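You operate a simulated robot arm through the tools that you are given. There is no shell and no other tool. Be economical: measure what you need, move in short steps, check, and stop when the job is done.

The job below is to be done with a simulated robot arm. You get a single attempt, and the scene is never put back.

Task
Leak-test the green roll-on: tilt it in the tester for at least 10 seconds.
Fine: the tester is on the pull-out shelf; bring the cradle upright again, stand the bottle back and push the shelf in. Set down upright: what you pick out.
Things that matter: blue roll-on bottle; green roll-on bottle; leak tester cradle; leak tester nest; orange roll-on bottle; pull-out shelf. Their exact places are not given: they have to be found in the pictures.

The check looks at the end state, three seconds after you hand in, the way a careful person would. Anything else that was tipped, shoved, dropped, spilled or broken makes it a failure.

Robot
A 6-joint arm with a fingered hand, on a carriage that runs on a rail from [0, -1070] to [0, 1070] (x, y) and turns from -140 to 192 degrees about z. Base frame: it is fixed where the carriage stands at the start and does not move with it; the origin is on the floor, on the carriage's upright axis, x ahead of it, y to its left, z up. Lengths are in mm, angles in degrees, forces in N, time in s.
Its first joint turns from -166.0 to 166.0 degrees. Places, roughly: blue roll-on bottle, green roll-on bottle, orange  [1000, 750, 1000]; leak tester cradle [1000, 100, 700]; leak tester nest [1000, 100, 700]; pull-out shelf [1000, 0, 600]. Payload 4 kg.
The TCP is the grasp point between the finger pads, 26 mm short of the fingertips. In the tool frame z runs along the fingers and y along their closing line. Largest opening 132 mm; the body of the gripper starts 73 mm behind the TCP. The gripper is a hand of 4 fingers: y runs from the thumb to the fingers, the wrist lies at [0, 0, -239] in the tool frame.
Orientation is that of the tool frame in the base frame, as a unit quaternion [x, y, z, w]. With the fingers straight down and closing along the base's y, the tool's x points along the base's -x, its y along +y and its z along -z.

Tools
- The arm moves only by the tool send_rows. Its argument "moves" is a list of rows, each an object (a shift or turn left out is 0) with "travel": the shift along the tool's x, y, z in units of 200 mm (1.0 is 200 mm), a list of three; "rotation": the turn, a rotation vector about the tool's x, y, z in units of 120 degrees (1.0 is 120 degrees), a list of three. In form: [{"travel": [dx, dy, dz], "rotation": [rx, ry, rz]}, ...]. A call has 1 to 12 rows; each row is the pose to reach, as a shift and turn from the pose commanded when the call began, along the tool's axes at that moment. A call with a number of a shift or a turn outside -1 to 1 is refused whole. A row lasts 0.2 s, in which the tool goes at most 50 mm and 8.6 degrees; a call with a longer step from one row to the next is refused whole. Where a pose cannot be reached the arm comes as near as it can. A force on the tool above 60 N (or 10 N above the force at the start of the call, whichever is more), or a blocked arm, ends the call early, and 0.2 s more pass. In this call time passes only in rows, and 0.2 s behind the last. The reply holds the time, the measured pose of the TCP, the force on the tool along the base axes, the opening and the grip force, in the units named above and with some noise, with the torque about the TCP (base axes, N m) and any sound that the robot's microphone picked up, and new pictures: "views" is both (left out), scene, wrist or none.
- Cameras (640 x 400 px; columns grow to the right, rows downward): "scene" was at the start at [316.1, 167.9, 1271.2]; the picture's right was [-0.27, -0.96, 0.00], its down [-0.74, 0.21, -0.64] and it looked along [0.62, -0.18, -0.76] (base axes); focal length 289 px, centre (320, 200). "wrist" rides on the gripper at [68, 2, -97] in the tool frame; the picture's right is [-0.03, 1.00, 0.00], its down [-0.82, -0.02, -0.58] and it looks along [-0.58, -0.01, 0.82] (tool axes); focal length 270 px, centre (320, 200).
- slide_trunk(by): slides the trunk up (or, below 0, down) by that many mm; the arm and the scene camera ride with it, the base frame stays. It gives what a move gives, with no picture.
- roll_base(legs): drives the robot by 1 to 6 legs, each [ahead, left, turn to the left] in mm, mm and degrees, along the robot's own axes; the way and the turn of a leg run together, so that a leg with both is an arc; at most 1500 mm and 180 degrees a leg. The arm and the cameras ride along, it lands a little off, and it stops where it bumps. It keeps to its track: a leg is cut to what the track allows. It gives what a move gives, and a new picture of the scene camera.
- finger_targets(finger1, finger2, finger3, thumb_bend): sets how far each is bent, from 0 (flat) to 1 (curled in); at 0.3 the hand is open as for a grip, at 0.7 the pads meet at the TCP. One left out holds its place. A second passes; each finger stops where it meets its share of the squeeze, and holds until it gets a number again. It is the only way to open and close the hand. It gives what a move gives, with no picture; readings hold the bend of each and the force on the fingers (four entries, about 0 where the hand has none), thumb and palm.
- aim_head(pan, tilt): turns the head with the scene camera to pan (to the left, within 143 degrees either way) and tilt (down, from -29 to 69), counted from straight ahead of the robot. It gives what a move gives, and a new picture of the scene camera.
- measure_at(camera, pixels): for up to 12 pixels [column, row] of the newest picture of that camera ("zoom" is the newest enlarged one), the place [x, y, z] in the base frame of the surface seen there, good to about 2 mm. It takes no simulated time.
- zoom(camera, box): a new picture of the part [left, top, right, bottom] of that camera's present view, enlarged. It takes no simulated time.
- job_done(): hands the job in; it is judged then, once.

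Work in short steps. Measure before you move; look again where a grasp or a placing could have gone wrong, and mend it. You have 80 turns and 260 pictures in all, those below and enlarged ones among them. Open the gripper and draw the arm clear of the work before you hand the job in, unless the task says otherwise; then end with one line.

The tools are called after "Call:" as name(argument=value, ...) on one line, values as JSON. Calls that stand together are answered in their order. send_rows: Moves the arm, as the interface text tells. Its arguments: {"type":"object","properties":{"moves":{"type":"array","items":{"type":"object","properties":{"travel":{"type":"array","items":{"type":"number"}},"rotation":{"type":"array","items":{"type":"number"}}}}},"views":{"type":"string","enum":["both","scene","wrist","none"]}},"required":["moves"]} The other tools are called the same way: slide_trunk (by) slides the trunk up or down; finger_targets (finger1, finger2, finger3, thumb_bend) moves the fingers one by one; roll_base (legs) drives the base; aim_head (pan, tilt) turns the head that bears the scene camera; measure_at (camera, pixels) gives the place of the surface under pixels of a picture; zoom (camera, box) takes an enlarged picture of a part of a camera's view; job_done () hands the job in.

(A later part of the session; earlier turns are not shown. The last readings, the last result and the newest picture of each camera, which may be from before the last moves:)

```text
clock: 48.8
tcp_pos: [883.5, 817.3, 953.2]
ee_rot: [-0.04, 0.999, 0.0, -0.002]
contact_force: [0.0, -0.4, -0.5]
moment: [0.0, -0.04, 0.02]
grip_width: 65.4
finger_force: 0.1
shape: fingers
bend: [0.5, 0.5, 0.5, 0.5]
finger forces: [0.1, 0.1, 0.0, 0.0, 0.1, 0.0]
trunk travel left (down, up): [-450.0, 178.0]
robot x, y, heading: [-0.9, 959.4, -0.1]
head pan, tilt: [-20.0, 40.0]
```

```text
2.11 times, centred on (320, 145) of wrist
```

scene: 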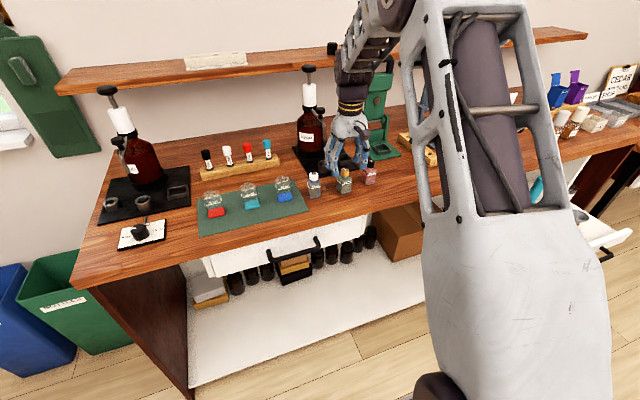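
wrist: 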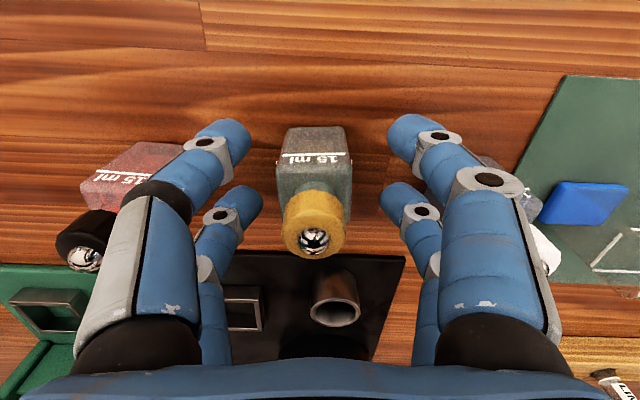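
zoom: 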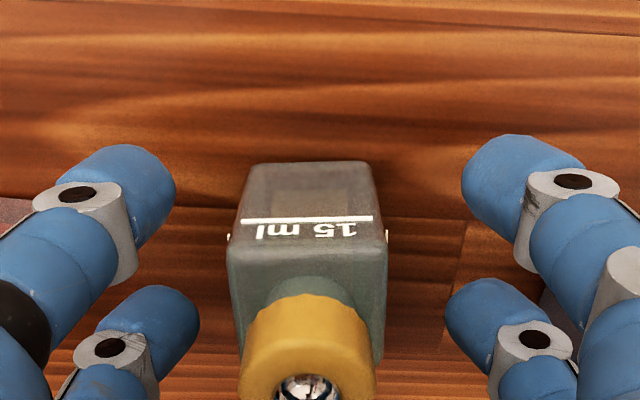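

Fingers flank the bottle's upper body. I close.

Call:
finger_targets(finger1=0.67, finger2=0.67, finger3=0.67, thumb_bend=0.67)

Call:
zoom(camera="wrist", box=[170, 50, 470, 240])

```text
clock: 49.8
tcp_pos: [883.2, 817.6, 953.8]
ee_rot: [-0.039, 0.999, -0.001, 0.0]
contact_force: [-0.1, 0.6, -0.2]
moment: [0.03, -0.02, -0.01]
grip_width: 22.0
finger_force: 7.5
shape: fingers
bend: [0.62, 0.61, 0.6, 0.65]
finger forces: [3.4, 4.2, 5.1, 0.0, 2.6, 0.1]
trunk travel left (down, up): [-450.0, 178.0]
robot x, y, heading: [-1.2, 954.7, -0.5]
head pan, tilt: [-20.0, 40.0]
```

```text
2.11 times, centred on (320, 145) of wrist
```

zoom: 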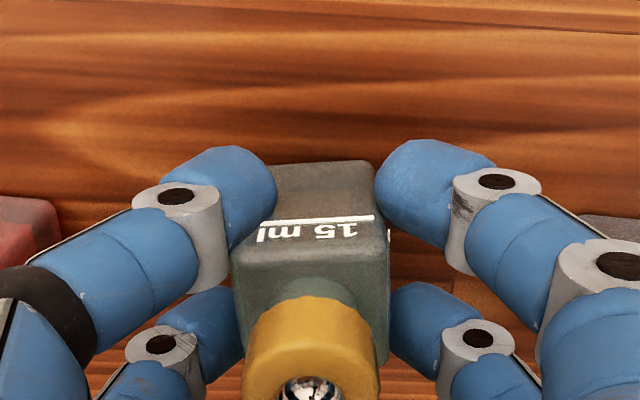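

Gripped with ~7.5 N. I lift slowly.

Call:
send_rows(moves=[{"travel": [0, 0, -0.03]}, {"travel": [0, 0, -0.08]}, {"travel": [0, 0, -0.15]}, {"travel": [0, 0, -0.3]}, {"travel": [0, 0, -0.45]}])

Call:
zoom(camera="scene", box=[290, 100, 400, 210])

```text
clock: 51.0
tcp_pos: [882.2, 816.0, 1043.5]
ee_rot: [-0.039, 0.999, 0.001, -0.001]
contact_force: [0.5, -0.4, -1.1]
moment: [0.01, 0.02, 0.03]
grip_width: 22.2
finger_force: 8.0
shape: fingers
bend: [0.62, 0.61, 0.6, 0.65]
finger forces: [3.4, 4.2, 5.2, 0.0, 2.6, 0.0]
trunk travel left (down, up): [-450.0, 178.0]
robot x, y, heading: [-5.9, 955.7, -0.3]
head pan, tilt: [-20.0, 40.0]
```

scene: 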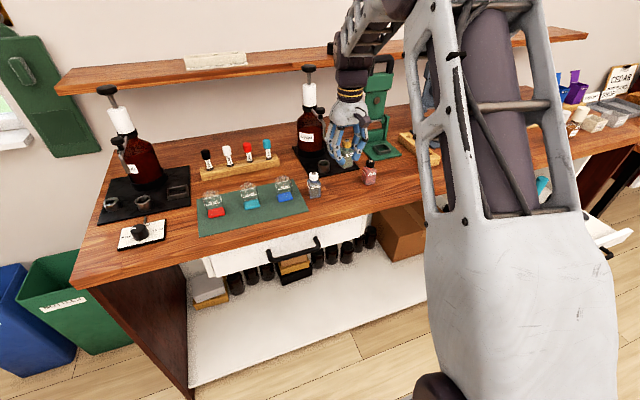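
wrist: 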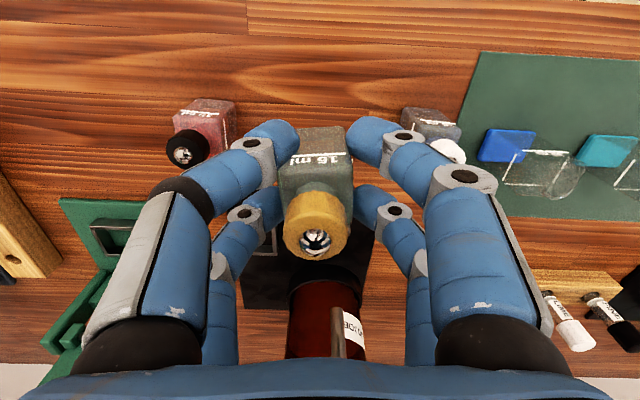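

```text
3.64 times, centred on (345, 155) of scene
```

zoom: 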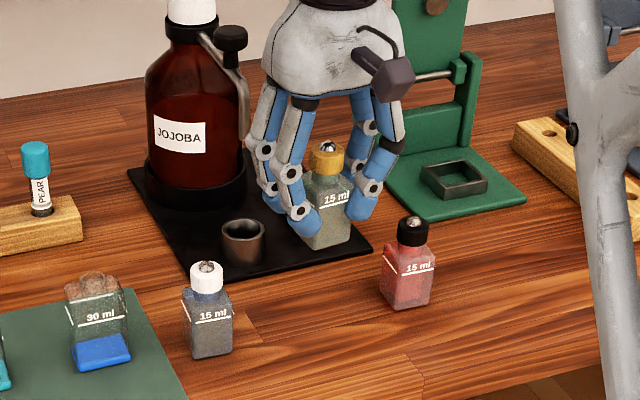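

Held upright. I draw back to x≈695 and up a bit, then roll right to y≈400.

Call:
send_rows(moves=[{"travel": [0.1, 0, -0.05]}, {"travel": [0.25, 0, -0.1], "rotation": [0, 0, 0.01]}, {"travel": [0.4, 0, -0.15], "rotation": [0, 0, 0.02]}, {"travel": [0.55, 0, -0.2], "rotation": [0, 0, 0.03]}, {"travel": [0.7, 0, -0.2], "rotation": [0, 0, 0.037]}, {"travel": [0.85, 0, -0.2], "rotation": [0, 0, 0.037]}, {"travel": [0.93, 0, -0.2], "rotation": [0, 0, 0.037]}], views="none")

Call:
roll_base(legs=[[0, -560, 0]])

Call:
aim_head(pan=-40, tilt=45)

```text
clock: 52.6
tcp_pos: [698.4, 803.8, 1083.5]
ee_rot: [-0.001, 1.0, 0.0, 0.0]
contact_force: [0.4, 0.1, -1.1]
moment: [-0.02, -0.02, 0.0]
grip_width: 21.6
finger_force: 7.2
shape: fingers
bend: [0.62, 0.61, 0.6, 0.65]
finger forces: [3.3, 4.2, 5.2, 0.1, 2.7, 0.1]
trunk travel left (down, up): [-450.0, 178.0]
robot x, y, heading: [-1.5, 960.9, -0.4]
head pan, tilt: [-20.0, 40.0]
```

```text
clock: 55.8
tcp_pos: [696.7, 244.2, 1083.7]
ee_rot: [0.001, 1.0, 0.0, 0.0]
contact_force: [-0.2, 0.0, 0.2]
moment: [-0.01, 0.02, 0.02]
grip_width: 21.6
finger_force: 7.9
shape: fingers
bend: [0.62, 0.61, 0.6, 0.65]
finger forces: [3.4, 4.2, 5.3, 0.0, 2.7, 0.1]
trunk travel left (down, up): [-450.0, 178.0]
robot x, y, heading: [-0.6, 398.8, -0.5]
head pan, tilt: [-20.0, 40.0]
```

scene: 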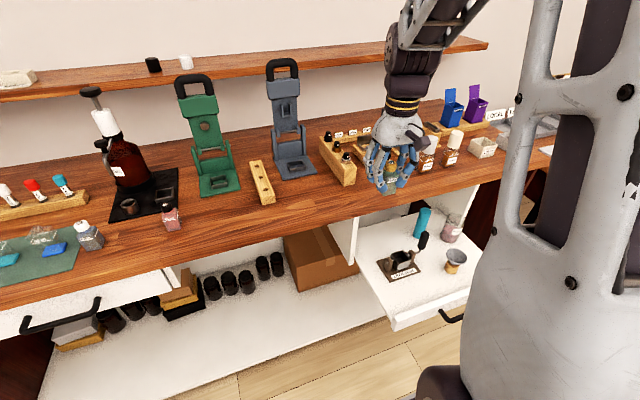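

```text
clock: 56.7
tcp_pos: [697.7, 244.1, 1084.4]
ee_rot: [0.0, 1.0, -0.001, -0.001]
contact_force: [-0.1, 0.2, -0.9]
moment: [0.03, 0.01, -0.01]
grip_width: 21.5
finger_force: 7.2
shape: fingers
bend: [0.62, 0.61, 0.6, 0.65]
finger forces: [3.4, 4.2, 5.2, 0.0, 2.7, 0.0]
trunk travel left (down, up): [-450.0, 178.0]
robot x, y, heading: [0.5, 402.0, -0.3]
head pan, tilt: [-40.0, 45.0]
```

scene: 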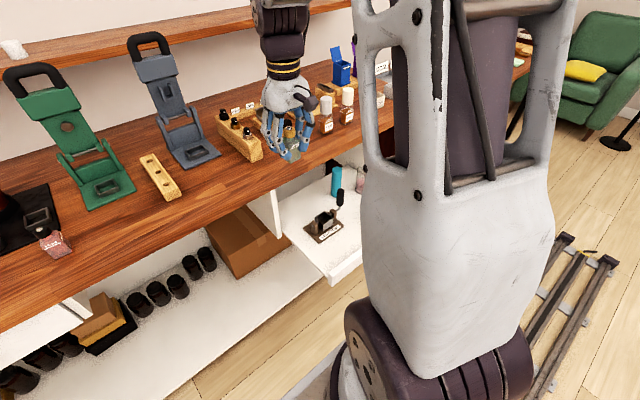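

I zoom the scene view on the tester to get the nest geometry.

Call:
zoom(camera="scene", box=[295, 180, 365, 250])

```text
5.71 times, centred on (330, 215) of scene
```

zoom: 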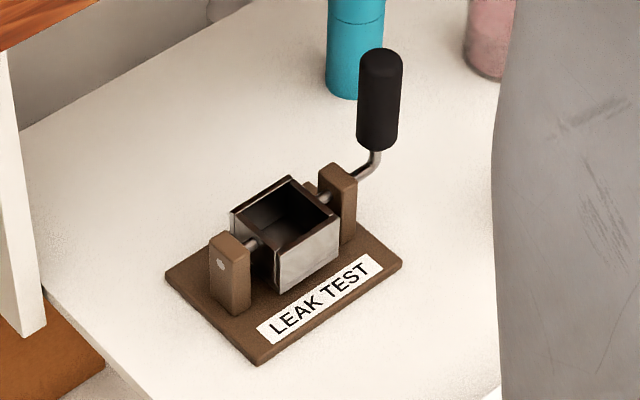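

Call:
measure_at(camera="zoom", pixels=[[235, 211], [290, 180], [336, 215], [278, 249], [278, 225], [262, 240], [310, 230], [165, 275], [400, 263], [258, 362], [379, 60], [375, 145]])

Call:
measure_at(camera="zoom", pixels=[[222, 245], [340, 172], [290, 208], [270, 215], [283, 240], [293, 235], [378, 100], [309, 187], [250, 245], [276, 285], [337, 250]])

```text
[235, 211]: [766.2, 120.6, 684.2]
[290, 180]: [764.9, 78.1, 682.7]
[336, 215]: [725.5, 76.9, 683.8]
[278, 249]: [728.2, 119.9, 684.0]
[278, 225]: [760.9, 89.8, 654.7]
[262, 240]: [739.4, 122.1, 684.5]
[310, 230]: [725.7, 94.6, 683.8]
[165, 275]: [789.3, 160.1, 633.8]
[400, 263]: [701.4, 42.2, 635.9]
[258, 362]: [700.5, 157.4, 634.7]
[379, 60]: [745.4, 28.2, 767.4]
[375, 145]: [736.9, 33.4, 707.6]
```

```text
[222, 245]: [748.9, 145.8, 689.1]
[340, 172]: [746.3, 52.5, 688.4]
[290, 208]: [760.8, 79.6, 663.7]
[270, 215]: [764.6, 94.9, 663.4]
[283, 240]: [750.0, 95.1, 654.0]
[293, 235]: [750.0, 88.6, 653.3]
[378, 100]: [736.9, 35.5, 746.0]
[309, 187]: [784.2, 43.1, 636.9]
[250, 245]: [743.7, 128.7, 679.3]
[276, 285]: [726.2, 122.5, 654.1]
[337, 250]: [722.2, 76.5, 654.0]
```

Nest: outer 725–766 × 77–122, floor z≈653, rim 684; crank grip at y≈35 up to z≈768. I must check whether the digits would hit the crank grip, so I measure the digit envelope (+y side, by symmetry).

Call:
zoom(camera="scene", box=[250, 60, 330, 170])

Call:
zoom(camera="wrist", box=[0, 0, 640, 400])

Call:
measure_at(camera="zoom", pixels=[[270, 130], [257, 150], [200, 190], [150, 200], [130, 260], [130, 330], [245, 215], [220, 260], [300, 215], [320, 240], [345, 140], [410, 190]])

```text
3.64 times, centred on (290, 115) of scene
```

zoom: 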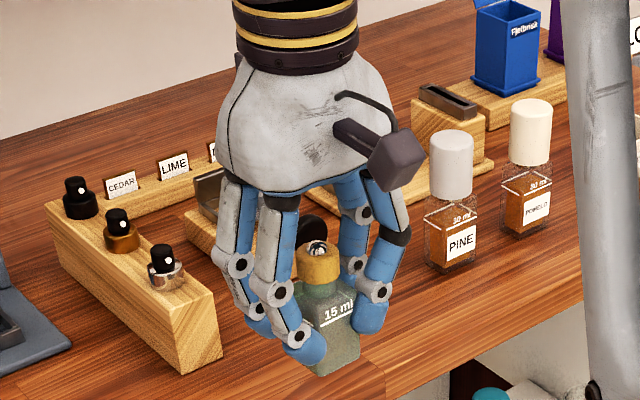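

```text
1.00 times, centred on (320, 200) of wrist (not enlarged: the box is as wide or as high as the picture)
```

zoom: 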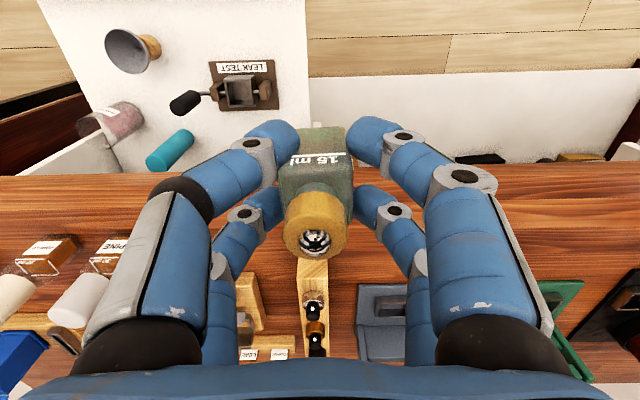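

```text
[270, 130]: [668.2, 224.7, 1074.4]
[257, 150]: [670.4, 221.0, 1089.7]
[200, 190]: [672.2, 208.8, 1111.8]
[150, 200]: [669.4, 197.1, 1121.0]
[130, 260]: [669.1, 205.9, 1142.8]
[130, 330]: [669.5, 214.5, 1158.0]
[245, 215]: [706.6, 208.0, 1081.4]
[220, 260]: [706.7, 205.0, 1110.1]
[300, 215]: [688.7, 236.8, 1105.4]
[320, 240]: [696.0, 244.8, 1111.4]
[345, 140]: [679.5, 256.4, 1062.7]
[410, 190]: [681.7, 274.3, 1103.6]
```

The crank grip would sit between/outside the digits with ~8 mm spare, so closing along y works. I measure the bottle's pose in the hand.

Call:
measure_at(camera="wrist", pixels=[[303, 132], [340, 130], [300, 170], [345, 168], [320, 150], [290, 235], [340, 235], [316, 220], [316, 240], [320, 180], [282, 190], [352, 190]])

Call:
zoom(camera="wrist", box=[250, 110, 390, 270])

```text
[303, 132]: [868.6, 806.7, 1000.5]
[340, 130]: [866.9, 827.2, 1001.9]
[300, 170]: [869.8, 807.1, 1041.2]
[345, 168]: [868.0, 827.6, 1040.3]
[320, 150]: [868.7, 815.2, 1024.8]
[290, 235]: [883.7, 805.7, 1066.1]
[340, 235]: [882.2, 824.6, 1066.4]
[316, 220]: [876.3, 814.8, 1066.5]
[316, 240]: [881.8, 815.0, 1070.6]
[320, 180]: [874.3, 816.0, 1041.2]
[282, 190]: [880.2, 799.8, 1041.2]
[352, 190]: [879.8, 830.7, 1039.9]
```

```text
2.50 times, centred on (320, 190) of wrist
```

zoom: 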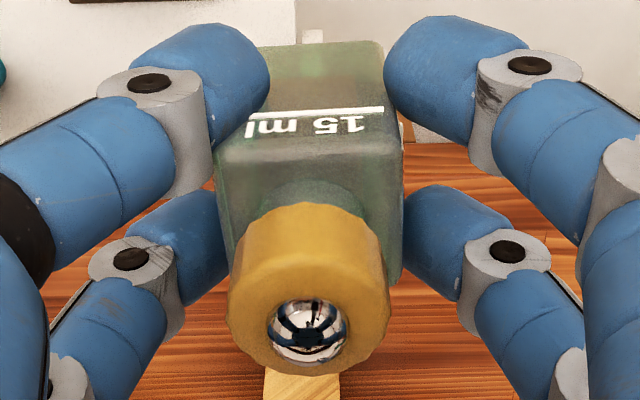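

Bottle is upright in the hand, centre offset (+1.3,−0.8). I align the TCP over the nest at [744.5,100.5], still high.

Call:
send_rows(moves=[{"travel": [0, -0.15, 0]}, {"travel": [0, -0.35, 0]}, {"travel": [0, -0.55, 0]}, {"travel": [-0.1, -0.7, 0]}, {"travel": [-0.234, -0.718, 0]}], views="none")

Call:
slide_trunk(by=-285)

Call:
send_rows(moves=[{"travel": [0, 0, 0]}])

```text
clock: 57.9
tcp_pos: [743.1, 100.0, 1083.9]
ee_rot: [0.001, 1.0, 0.0, 0.001]
contact_force: [0.4, 0.2, -0.8]
moment: [-0.05, -0.01, 0.04]
grip_width: 21.6
finger_force: 7.9
shape: fingers
bend: [0.62, 0.61, 0.6, 0.65]
finger forces: [3.4, 4.2, 5.1, 0.0, 2.6, 0.0]
trunk travel left (down, up): [-450.0, 178.0]
robot x, y, heading: [-1.2, 404.3, -0.5]
head pan, tilt: [-40.0, 45.0]
```

```text
clock: 60.7
tcp_pos: [744.4, 99.8, 798.7]
ee_rot: [0.001, 1.0, 0.0, 0.0]
contact_force: [-0.3, -0.1, -0.9]
moment: [-0.02, -0.02, 0.0]
grip_width: 19.2
finger_force: 7.6
shape: fingers
bend: [0.63, 0.61, 0.6, 0.66]
finger forces: [3.1, 4.1, 5.8, 0.0, 1.5, 0.0]
trunk travel left (down, up): [-165.0, 463.0]
robot x, y, heading: [1.1, 403.6, -0.7]
head pan, tilt: [-40.0, 45.0]
```

```text
clock: 61.1
tcp_pos: [743.3, 100.2, 799.2]
ee_rot: [0.001, 1.0, 0.0, 0.0]
contact_force: [-0.5, 0.0, -1.2]
moment: [-0.03, 0.0, 0.01]
grip_width: 19.0
finger_force: 7.0
shape: fingers
bend: [0.63, 0.61, 0.6, 0.66]
finger forces: [3.1, 4.1, 5.7, 0.0, 1.6, 0.0]
trunk travel left (down, up): [-165.0, 463.0]
robot x, y, heading: [-0.0, 399.7, -0.4]
head pan, tilt: [-40.0, 45.0]
```

scene: 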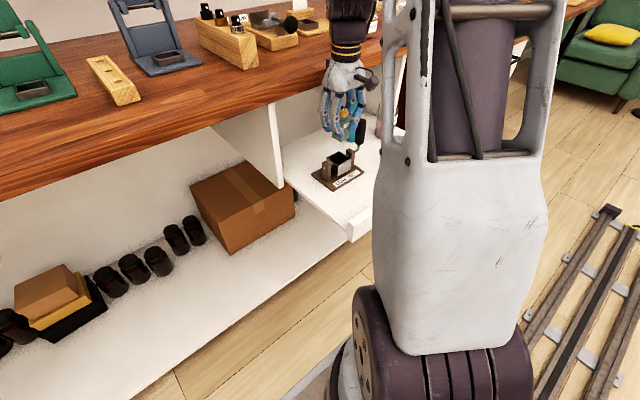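
wrist: 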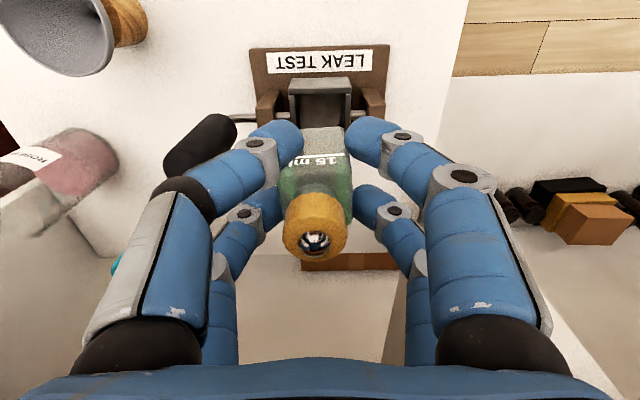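

Thumb force dropped slightly; I check the bottle's pose and clearance.

Call:
measure_at(camera="wrist", pixels=[[310, 133], [338, 130], [303, 170], [343, 168], [320, 150], [290, 235], [340, 235], [316, 220], [316, 243], [284, 190], [351, 190], [320, 128]])

Call:
zoom(camera="wrist", box=[230, 40, 430, 270])

Call:
zoom(camera="scene", box=[300, 60, 390, 200])

```text
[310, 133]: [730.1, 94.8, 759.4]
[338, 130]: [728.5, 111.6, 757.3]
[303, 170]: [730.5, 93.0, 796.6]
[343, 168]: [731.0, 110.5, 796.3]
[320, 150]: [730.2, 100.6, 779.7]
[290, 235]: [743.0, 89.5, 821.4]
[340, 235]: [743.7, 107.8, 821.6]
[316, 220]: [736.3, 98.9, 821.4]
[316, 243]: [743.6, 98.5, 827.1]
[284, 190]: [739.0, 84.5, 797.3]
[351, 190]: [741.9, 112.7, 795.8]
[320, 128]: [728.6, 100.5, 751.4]
```

```text
1.74 times, centred on (330, 155) of wrist
```

zoom: 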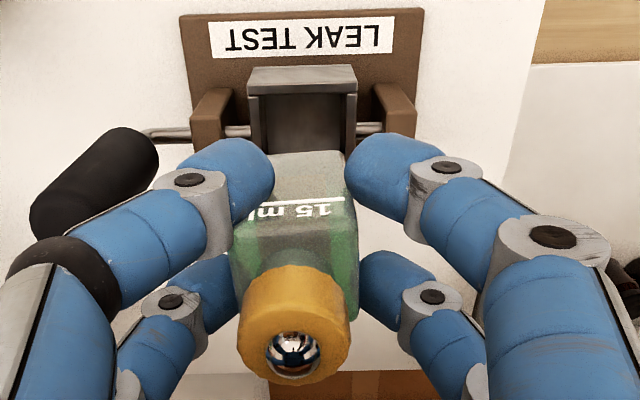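

```text
2.86 times, centred on (345, 130) of scene
```

zoom: 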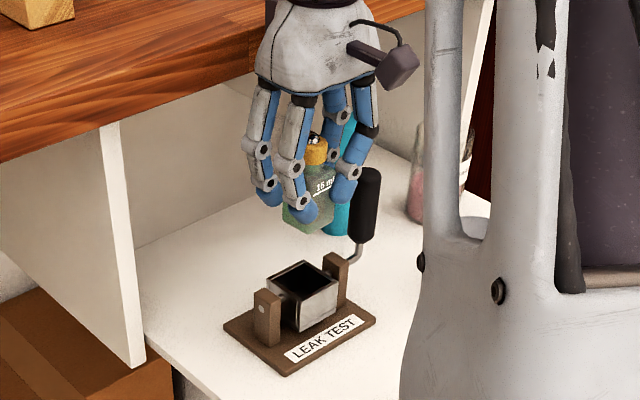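

The bottle has yawed/leaned a couple of degrees because the thumb neared its target. I tighten the thumb a little and recheck.

Call:
finger_targets(thumb_bend=0.69)

Call:
zoom(camera="wrist", box=[230, 40, 430, 270])

```text
clock: 62.1
tcp_pos: [743.7, 99.7, 798.0]
ee_rot: [0.001, 1.0, 0.0, 0.001]
contact_force: [-0.3, 0.7, -1.2]
moment: [0.03, -0.05, -0.01]
grip_width: 17.2
finger_force: 7.8
shape: fingers
bend: [0.63, 0.61, 0.6, 0.68]
finger forces: [3.4, 4.5, 5.4, 0.1, 2.4, 0.0]
trunk travel left (down, up): [-165.0, 463.0]
robot x, y, heading: [0.6, 399.6, -0.6]
head pan, tilt: [-40.0, 45.0]
```

```text
1.74 times, centred on (330, 155) of wrist
```

zoom: 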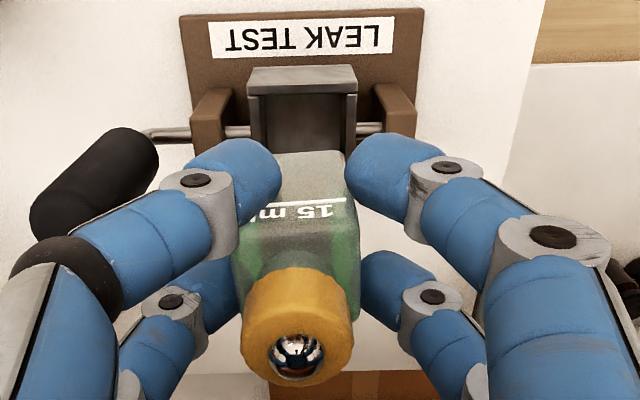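

I measure the body's right edge at bottom and top plus the cap to compute the bottle's bottom centre and lean.

Call:
measure_at(camera="zoom", pixels=[[337, 160], [348, 215], [290, 158], [330, 158], [285, 220], [340, 220], [262, 350], [335, 350], [300, 290], [355, 240], [357, 290], [300, 180]])

```text
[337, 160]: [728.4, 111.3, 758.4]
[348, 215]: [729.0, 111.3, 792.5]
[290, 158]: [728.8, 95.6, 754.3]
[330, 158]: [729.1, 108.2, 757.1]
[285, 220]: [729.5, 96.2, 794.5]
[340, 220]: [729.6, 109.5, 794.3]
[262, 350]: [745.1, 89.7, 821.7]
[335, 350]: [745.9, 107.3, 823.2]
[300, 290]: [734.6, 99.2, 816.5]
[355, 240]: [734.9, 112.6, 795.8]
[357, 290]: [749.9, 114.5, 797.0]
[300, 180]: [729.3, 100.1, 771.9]
```

The "15 ml" line looks slightly rotated; I inspect from the scene side to tell yaw from lean.

Call:
zoom(camera="scene", box=[315, 95, 375, 155])

Call:
zoom(camera="wrist", box=[280, 110, 360, 190])

```text
6.67 times, centred on (345, 125) of scene
```

zoom: 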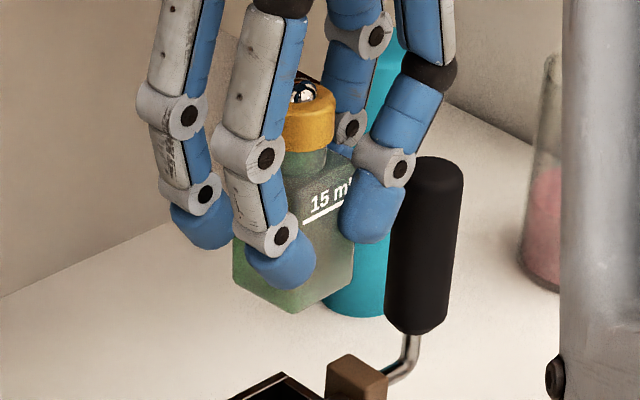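

```text
5.00 times, centred on (320, 150) of wrist
```

zoom: 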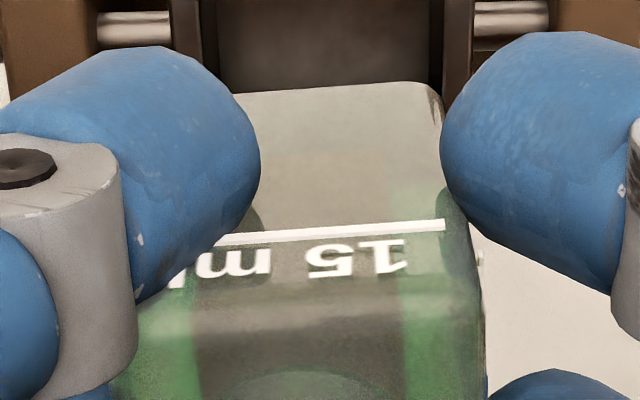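

Only ~1–2° off; fine. I shift (+1,+1.3) mm and descend until the bottle's bottom is just over the rim (TCP z≈746).

Call:
send_rows(moves=[{"travel": [-0.006, 0.007, 0.06]}, {"travel": [-0.006, 0.007, 0.13]}, {"travel": [-0.006, 0.007, 0.2]}, {"travel": [-0.006, 0.007, 0.26]}])

Call:
zoom(camera="scene", box=[310, 100, 380, 200])

Call:
zoom(camera="wrist", box=[250, 60, 390, 180])

```text
clock: 63.1
tcp_pos: [744.9, 101.5, 747.3]
ee_rot: [0.001, 1.0, 0.0, -0.001]
contact_force: [-0.1, -0.1, -1.6]
moment: [0.0, 0.0, 0.0]
grip_width: 17.3
finger_force: 7.8
shape: fingers
bend: [0.63, 0.61, 0.6, 0.68]
finger forces: [3.4, 4.4, 5.4, 0.0, 2.6, 0.1]
trunk travel left (down, up): [-165.0, 463.0]
robot x, y, heading: [2.8, 400.4, -0.4]
head pan, tilt: [-40.0, 45.0]
```

scene: 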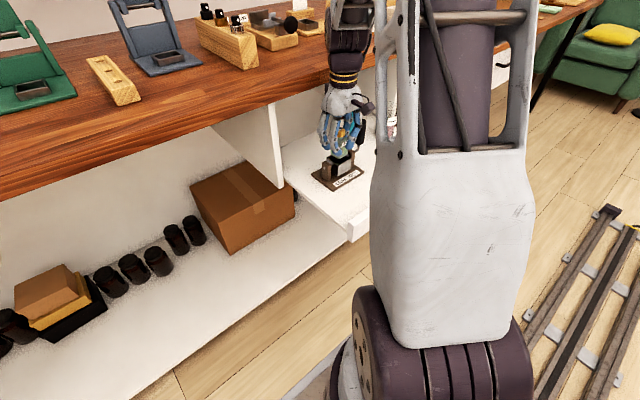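
wrist: 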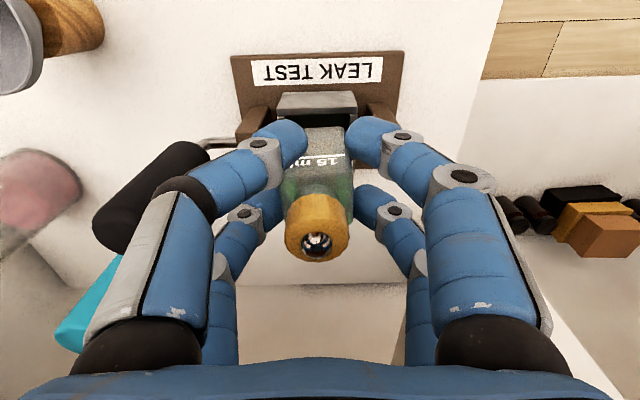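

```text
4.00 times, centred on (345, 150) of scene
```

zoom: 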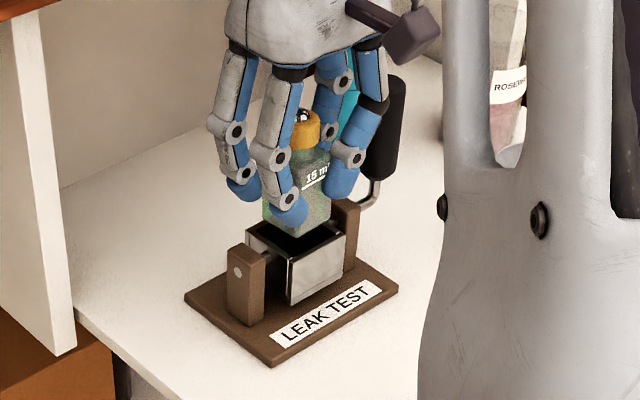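

```text
3.33 times, centred on (320, 120) of wrist
```

zoom: 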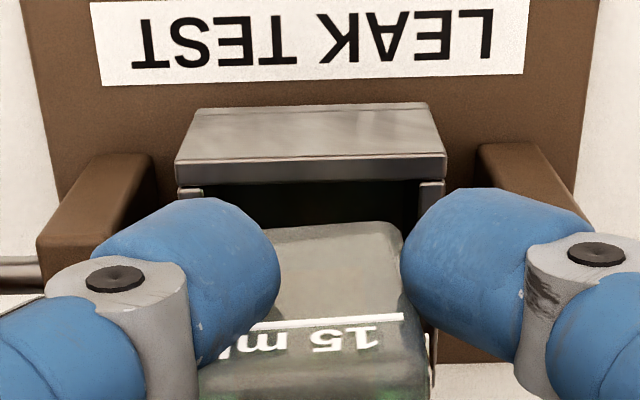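

Laterally centred (~314 vs 311 px). I check the x clearance and the thumb–crank clearance.

Call:
measure_at(camera="zoom", pixels=[[340, 235], [310, 240], [390, 240], [310, 182], [310, 160], [427, 185], [190, 190], [310, 110]])

Call:
measure_at(camera="wrist", pixels=[[190, 150], [120, 215], [150, 180], [180, 185], [160, 220], [205, 165], [215, 280], [135, 220]])

```text
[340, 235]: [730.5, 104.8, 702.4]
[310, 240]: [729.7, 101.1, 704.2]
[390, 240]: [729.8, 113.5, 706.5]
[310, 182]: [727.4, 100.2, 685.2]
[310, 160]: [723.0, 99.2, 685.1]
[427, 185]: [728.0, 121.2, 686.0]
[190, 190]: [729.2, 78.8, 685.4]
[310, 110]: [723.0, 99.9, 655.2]
```

```text
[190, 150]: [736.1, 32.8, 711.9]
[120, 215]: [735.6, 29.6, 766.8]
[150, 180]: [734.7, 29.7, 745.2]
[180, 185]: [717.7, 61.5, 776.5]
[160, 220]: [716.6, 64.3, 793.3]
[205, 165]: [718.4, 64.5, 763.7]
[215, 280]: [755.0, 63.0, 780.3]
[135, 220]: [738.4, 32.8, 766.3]
```

Bottle at x 730–761 versus nest interior ≈727.5–761.7; shift −1 mm in x and insert down to TCP z≈712.

Call:
send_rows(moves=[{"travel": [0.005, 0, 0.03]}, {"travel": [0.005, 0, 0.06]}, {"travel": [0.005, 0, 0.09]}, {"travel": [0.005, 0, 0.12]}, {"travel": [0.005, 0, 0.15]}, {"travel": [0.005, 0, 0.172]}])

Call:
zoom(camera="scene", box=[310, 100, 380, 200])

Call:
zoom(camera="wrist", box=[250, 60, 390, 180])

```text
clock: 64.5
tcp_pos: [744.9, 101.1, 716.5]
ee_rot: [0.0, 1.0, -0.001, 0.002]
contact_force: [-1.3, 3.1, 41.5]
moment: [0.19, -0.28, -0.08]
grip_width: 17.2
finger_force: 28.1
shape: fingers
bend: [0.65, 0.65, 0.64, 0.68]
finger forces: [13.5, 18.9, 21.0, 0.0, 2.8, 0.1]
trunk travel left (down, up): [-165.0, 463.0]
robot x, y, heading: [0.1, 403.4, -0.4]
head pan, tilt: [-40.0, 45.0]
```

scene: 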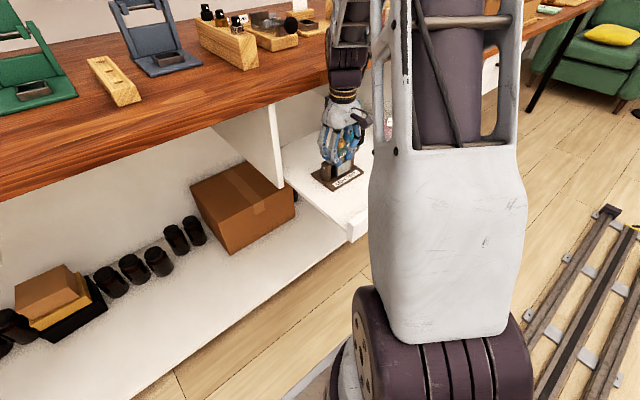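
wrist: 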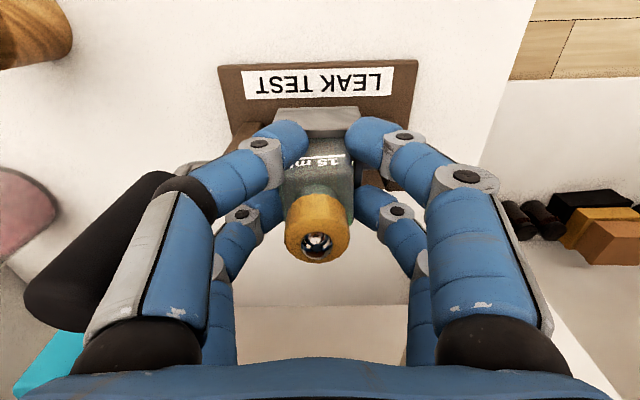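

```text
4.00 times, centred on (345, 150) of scene
```

zoom: 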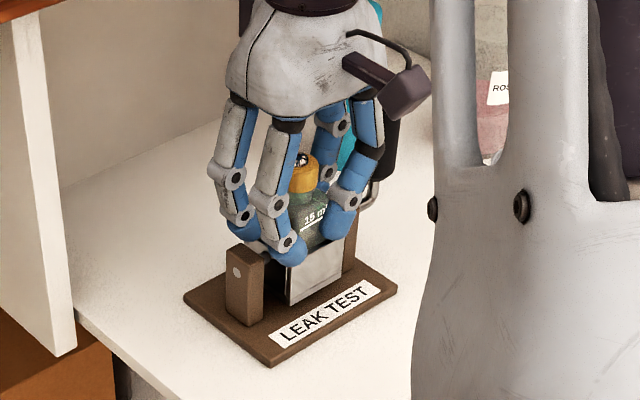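

```text
3.33 times, centred on (320, 120) of wrist
```

zoom: 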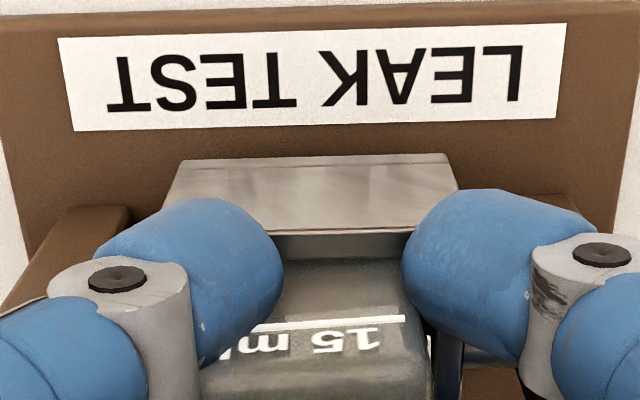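

The fingertips have landed on the rim (41 N) with the bottle in the nest. I back up 4 mm to unload.

Call:
send_rows(moves=[{"travel": [0, 0, -0.015]}, {"travel": [0, 0, -0.02]}], views="none")

```text
clock: 65.1
tcp_pos: [742.9, 100.3, 716.1]
ee_rot: [0.001, 1.0, 0.0, 0.0]
contact_force: [2.8, -2.0, 20.8]
moment: [-0.14, -0.37, -0.09]
grip_width: 16.8
finger_force: 17.8
shape: fingers
bend: [0.64, 0.64, 0.64, 0.68]
finger forces: [4.9, 11.4, 17.2, 0.0, 3.0, 0.1]
trunk travel left (down, up): [-165.0, 463.0]
robot x, y, heading: [-0.4, 402.2, -0.5]
head pan, tilt: [-40.0, 45.0]
```

Still 21 N; raise a further 3 mm.

Call:
send_rows(moves=[{"travel": [0, 0, -0.01]}, {"travel": [0, 0, -0.018]}], views="wrist")

Call:
zoom(camera="scene", box=[310, 100, 380, 200])

```text
clock: 65.7
tcp_pos: [743.4, 102.0, 720.1]
ee_rot: [0.002, 1.0, 0.001, -0.002]
contact_force: [0.9, 0.0, -1.1]
moment: [0.04, 0.01, 0.0]
grip_width: 16.7
finger_force: 7.3
shape: fingers
bend: [0.63, 0.62, 0.61, 0.68]
finger forces: [3.3, 4.3, 5.2, 0.0, 2.3, 0.0]
trunk travel left (down, up): [-165.0, 463.0]
robot x, y, heading: [0.5, 397.7, -0.7]
head pan, tilt: [-40.0, 45.0]
```

wrist: 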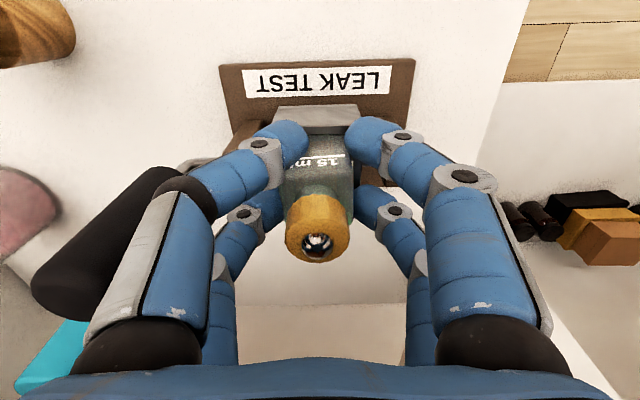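

```text
4.00 times, centred on (345, 150) of scene
```

zoom: 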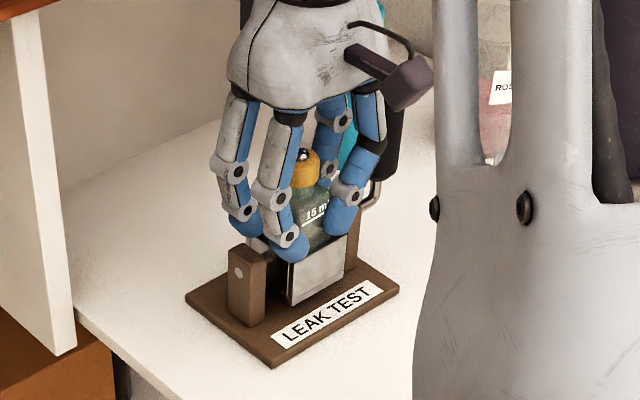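

Force is zero and the bottle is ~20 mm deep in the nest. I open a little to let it settle.

Call:
finger_targets(finger1=0.55, finger2=0.55, finger3=0.55, thumb_bend=0.56)

Call:
zoom(camera="wrist", box=[200, 60, 440, 280])

Call:
zoom(camera="scene", box=[310, 100, 380, 200])

```text
clock: 66.7
tcp_pos: [744.5, 101.0, 720.5]
ee_rot: [0.001, 1.0, 0.0, 0.0]
contact_force: [0.3, -0.9, -0.2]
moment: [-0.01, -0.01, 0.01]
grip_width: 46.9
finger_force: 0.0
shape: fingers
bend: [0.55, 0.55, 0.55, 0.56]
finger forces: [0.0, 0.0, 0.0, 0.0, 0.0, 0.0]
trunk travel left (down, up): [-165.0, 463.0]
robot x, y, heading: [-2.7, 401.3, -0.3]
head pan, tilt: [-40.0, 45.0]
```

```text
1.82 times, centred on (320, 170) of wrist
```

zoom: 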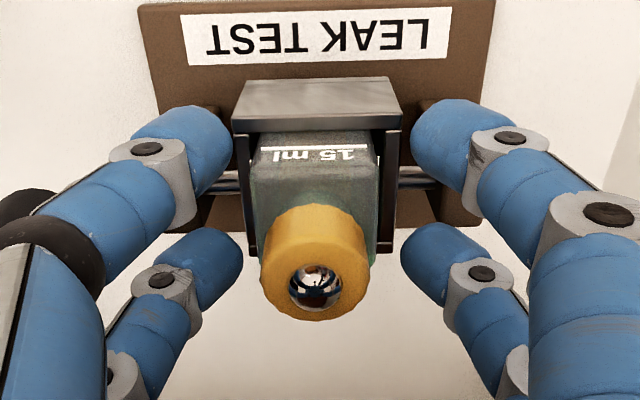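

```text
4.00 times, centred on (345, 150) of scene
```

zoom: 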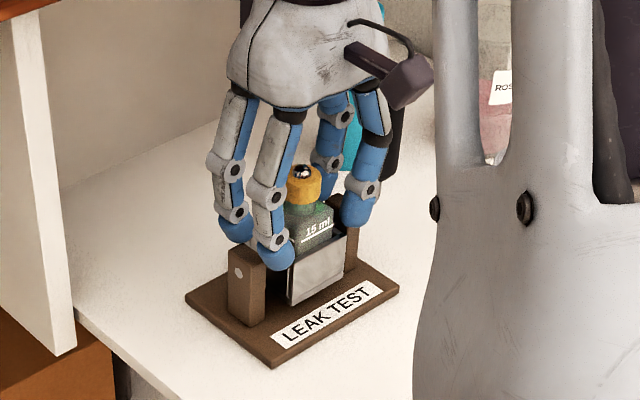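

The bottle is seated. I lift the hand clear, then move back/right for a look at the crank grip.

Call:
send_rows(moves=[{"travel": [0, 0, -0.1]}, {"travel": [0, 0, -0.25]}, {"travel": [0, 0, -0.45]}, {"travel": [0, 0, -0.62]}, {"travel": [0.1, -0.15, -0.62]}, {"travel": [0.2, -0.33, -0.62]}])

Call:
zoom(camera="wrist", box=[230, 60, 470, 240])

```text
clock: 68.1
tcp_pos: [706.8, 33.6, 844.6]
ee_rot: [0.0, 1.0, 0.0, -0.001]
contact_force: [-0.2, 0.7, -0.2]
moment: [0.0, 0.03, 0.01]
grip_width: 46.9
finger_force: 0.1
shape: fingers
bend: [0.55, 0.55, 0.55, 0.56]
finger forces: [0.0, 0.1, 0.0, 0.1, 0.0, 0.1]
trunk travel left (down, up): [-165.0, 463.0]
robot x, y, heading: [-0.4, 398.6, -0.4]
head pan, tilt: [-40.0, 45.0]
```

scene: 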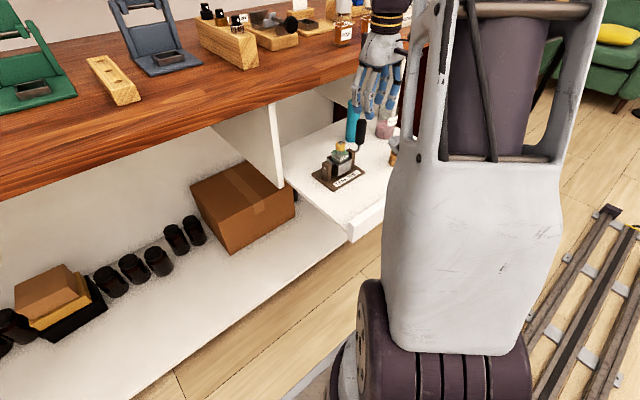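
wrist: 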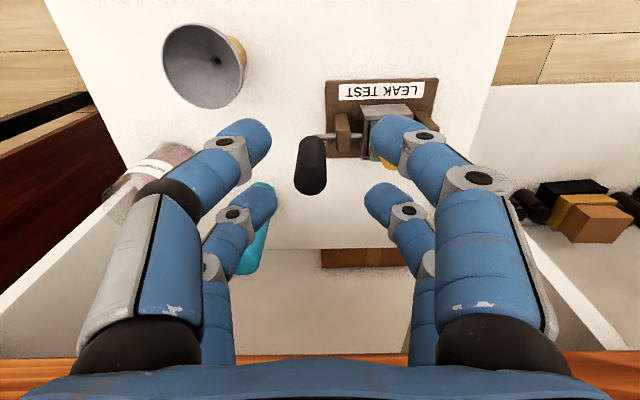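

```text
2.22 times, centred on (350, 150) of wrist
```

zoom: 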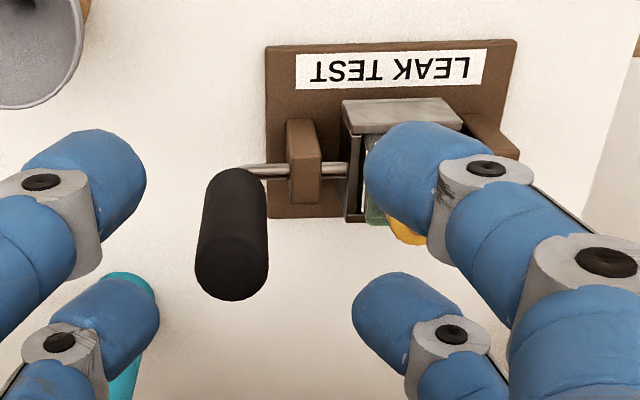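

I measure the crank grip, axle, teal cylinder and funnel positions.

Call:
measure_at(camera="zoom", pixels=[[232, 275], [205, 240], [262, 240], [233, 200], [262, 170], [335, 170], [305, 130], [300, 185], [128, 285], [415, 235], [232, 290]])

Call:
measure_at(camera="wrist", pixels=[[262, 188], [250, 270], [205, 60], [238, 80], [130, 200], [382, 162]])

```text
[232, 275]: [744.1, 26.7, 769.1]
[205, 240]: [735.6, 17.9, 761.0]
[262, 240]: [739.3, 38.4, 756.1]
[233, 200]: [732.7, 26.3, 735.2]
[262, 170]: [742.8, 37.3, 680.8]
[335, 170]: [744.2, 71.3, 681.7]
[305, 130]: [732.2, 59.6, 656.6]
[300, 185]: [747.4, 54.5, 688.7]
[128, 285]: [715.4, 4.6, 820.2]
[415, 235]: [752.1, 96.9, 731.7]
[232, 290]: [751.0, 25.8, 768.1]
```

```text
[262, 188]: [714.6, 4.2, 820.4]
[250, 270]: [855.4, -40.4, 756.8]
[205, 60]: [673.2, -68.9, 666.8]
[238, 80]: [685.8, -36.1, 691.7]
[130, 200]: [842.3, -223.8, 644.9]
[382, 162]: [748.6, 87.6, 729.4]
```

Crank grip axis ≈[744,28], z 707–769; pivot ≈[745,677]. I position over it and descend to TCP z≈745 with fingers straddling along y.

Call:
send_rows(moves=[{"travel": [-0.1, -0.015, 0]}, {"travel": [-0.187, -0.026, 0]}, {"travel": [-0.187, -0.026, 0.15]}, {"travel": [-0.187, -0.026, 0.3]}, {"travel": [-0.187, -0.026, 0.42]}, {"travel": [-0.187, -0.026, 0.498]}], views="wrist")

```text
clock: 69.5
tcp_pos: [742.6, 28.5, 744.8]
ee_rot: [0.0, 1.0, 0.0, 0.001]
contact_force: [0.5, 0.1, 0.0]
moment: [0.03, 0.01, -0.03]
grip_width: 46.7
finger_force: 0.1
shape: fingers
bend: [0.55, 0.55, 0.55, 0.56]
finger forces: [0.0, 0.0, 0.1, 0.1, 0.1, 0.0]
trunk travel left (down, up): [-165.0, 463.0]
robot x, y, heading: [-2.4, 404.2, -0.6]
head pan, tilt: [-40.0, 45.0]
```

wrist: 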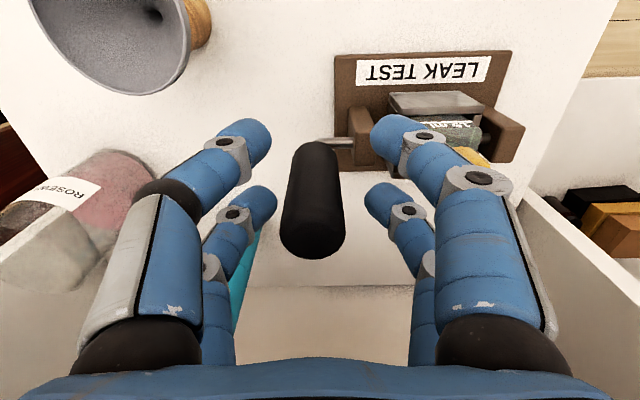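

The crank grip lies between the digits. I close lightly.

Call:
finger_targets(finger1=0.66, finger2=0.66, finger3=0.66, thumb_bend=0.66)

Call:
zoom(camera="wrist", box=[180, 60, 500, 280])

```text
clock: 70.5
tcp_pos: [743.4, 28.7, 745.2]
ee_rot: [0.001, 1.0, 0.0, 0.0]
contact_force: [1.1, -1.0, -0.6]
moment: [-0.02, -0.01, 0.02]
grip_width: 13.7
finger_force: 0.2
shape: fingers
bend: [0.66, 0.66, 0.65, 0.66]
finger forces: [0.0, 0.0, 0.3, 0.0, 0.0, 0.0]
trunk travel left (down, up): [-165.0, 463.0]
robot x, y, heading: [-0.7, 398.5, -0.2]
head pan, tilt: [-40.0, 45.0]
```

```text
1.82 times, centred on (340, 170) of wrist
```

zoom: 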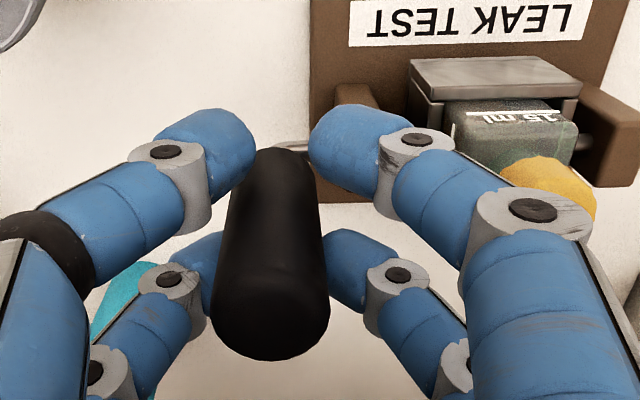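

The crank grip is caged by the digits. I swing it toward −x along the arc, first 40°.

Call:
send_rows(moves=[{"travel": [0.0473, 0, 0.0033]}, {"travel": [0.0937, 0, 0.0132]}, {"travel": [0.1383, 0, 0.0294]}, {"travel": [0.1802, 0, 0.0517]}, {"travel": [0.2185, 0, 0.0795]}])

Call:
zoom(camera="scene", box=[300, 90, 410, 210])

```text
clock: 71.7
tcp_pos: [698.7, 27.5, 729.4]
ee_rot: [0.001, 1.0, -0.001, 0.0]
contact_force: [2.1, -6.0, 7.8]
moment: [-0.22, -0.28, -0.02]
grip_width: 17.3
finger_force: 7.0
shape: fingers
bend: [0.66, 0.66, 0.68, 0.64]
finger forces: [0.0, 0.1, 10.6, 0.1, 3.5, 0.1]
trunk travel left (down, up): [-165.0, 463.0]
robot x, y, heading: [-2.4, 399.6, -0.4]
head pan, tilt: [-40.0, 45.0]
```

scene: 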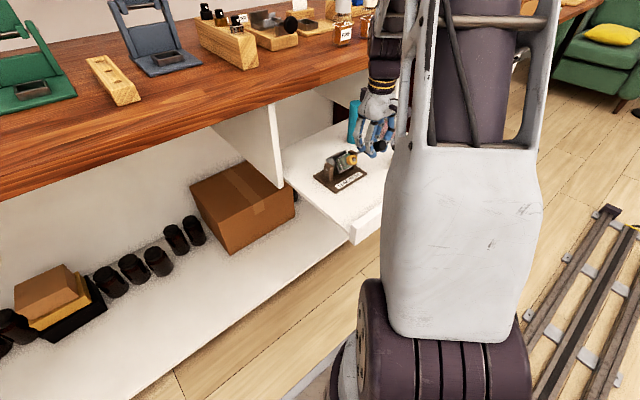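
wrist: 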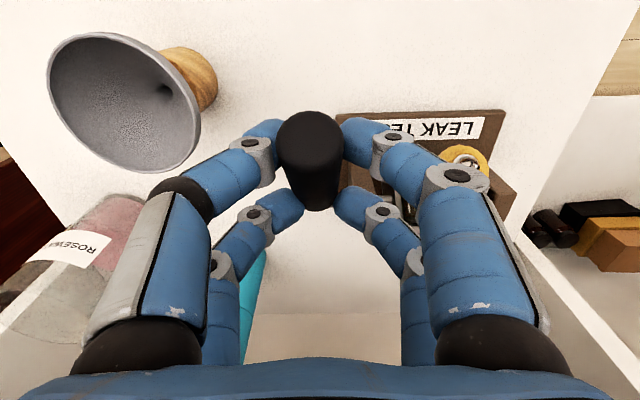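

```text
3.33 times, centred on (355, 150) of scene
```

zoom: 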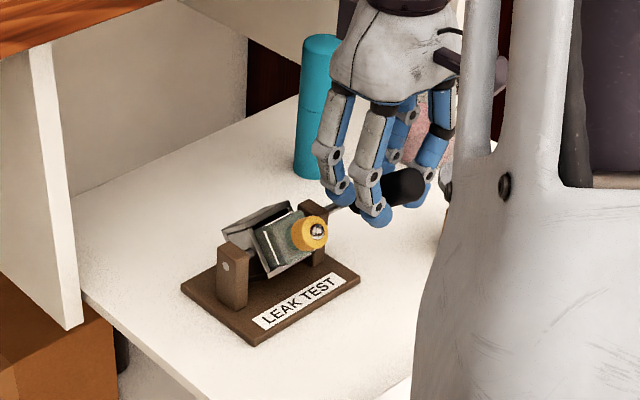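

The cradle already leans ~60–65°. I continue along the arc toward ~82°.

Call:
send_rows(moves=[{"travel": [0.032, 0, 0.032]}, {"travel": [0.06, 0, 0.0655]}, {"travel": [0.082, 0, 0.105]}, {"travel": [0.101, 0, 0.144]}, {"travel": [0.112, 0, 0.18]}, {"travel": [0.118, 0, 0.213]}])

Call:
zoom(camera="scene", box=[300, 90, 410, 210])

```text
clock: 73.1
tcp_pos: [673.2, 30.0, 685.9]
ee_rot: [0.001, 1.0, 0.001, 0.0]
contact_force: [0.3, -0.1, 0.6]
moment: [0.01, -0.01, 0.03]
grip_width: 13.9
finger_force: 0.1
shape: fingers
bend: [0.66, 0.66, 0.66, 0.66]
finger forces: [0.0, 0.0, 0.0, 0.0, 0.0, 0.0]
trunk travel left (down, up): [-165.0, 463.0]
robot x, y, heading: [4.1, 404.0, -0.2]
head pan, tilt: [-40.0, 45.0]
```

scene: 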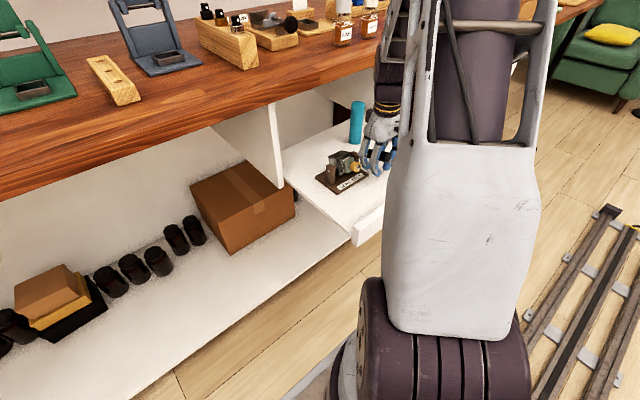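
wrist: 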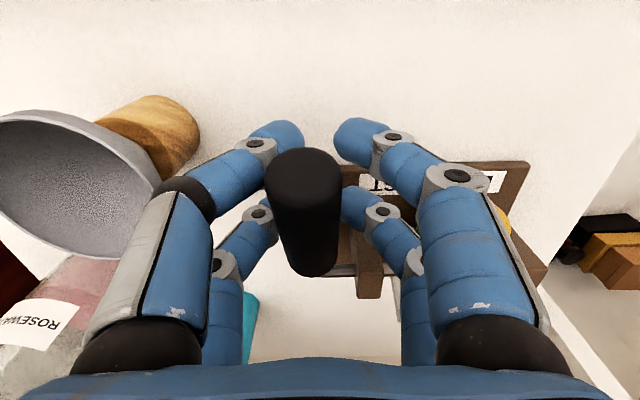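

```text
3.33 times, centred on (355, 150) of scene
```

zoom: 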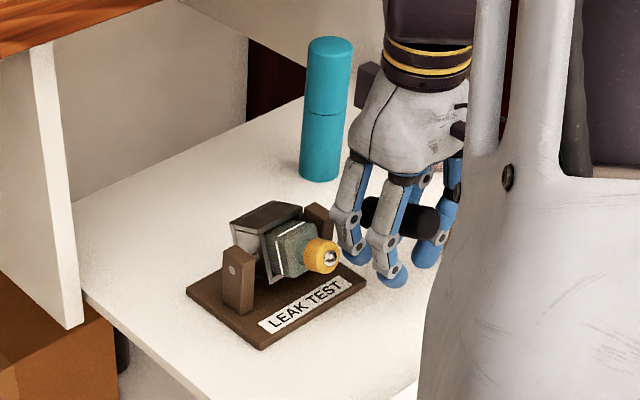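

No force now. I measure the crank and bottle to work out the tilt angle.

Call:
measure_at(camera="wrist", pixels=[[305, 160], [310, 200], [312, 240], [313, 265], [300, 175]])

Call:
measure_at(camera="zoom", pixels=[[330, 258], [318, 238], [270, 205], [240, 222], [300, 205], [290, 235], [267, 255], [284, 280]])

```text
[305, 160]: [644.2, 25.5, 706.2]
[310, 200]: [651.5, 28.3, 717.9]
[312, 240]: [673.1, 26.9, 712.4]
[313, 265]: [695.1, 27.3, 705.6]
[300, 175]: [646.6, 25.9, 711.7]
```

```text
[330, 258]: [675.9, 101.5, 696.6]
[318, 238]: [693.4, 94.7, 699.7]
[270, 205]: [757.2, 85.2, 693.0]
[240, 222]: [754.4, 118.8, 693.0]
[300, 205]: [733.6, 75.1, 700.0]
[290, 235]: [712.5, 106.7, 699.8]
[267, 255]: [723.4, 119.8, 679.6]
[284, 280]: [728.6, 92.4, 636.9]
```

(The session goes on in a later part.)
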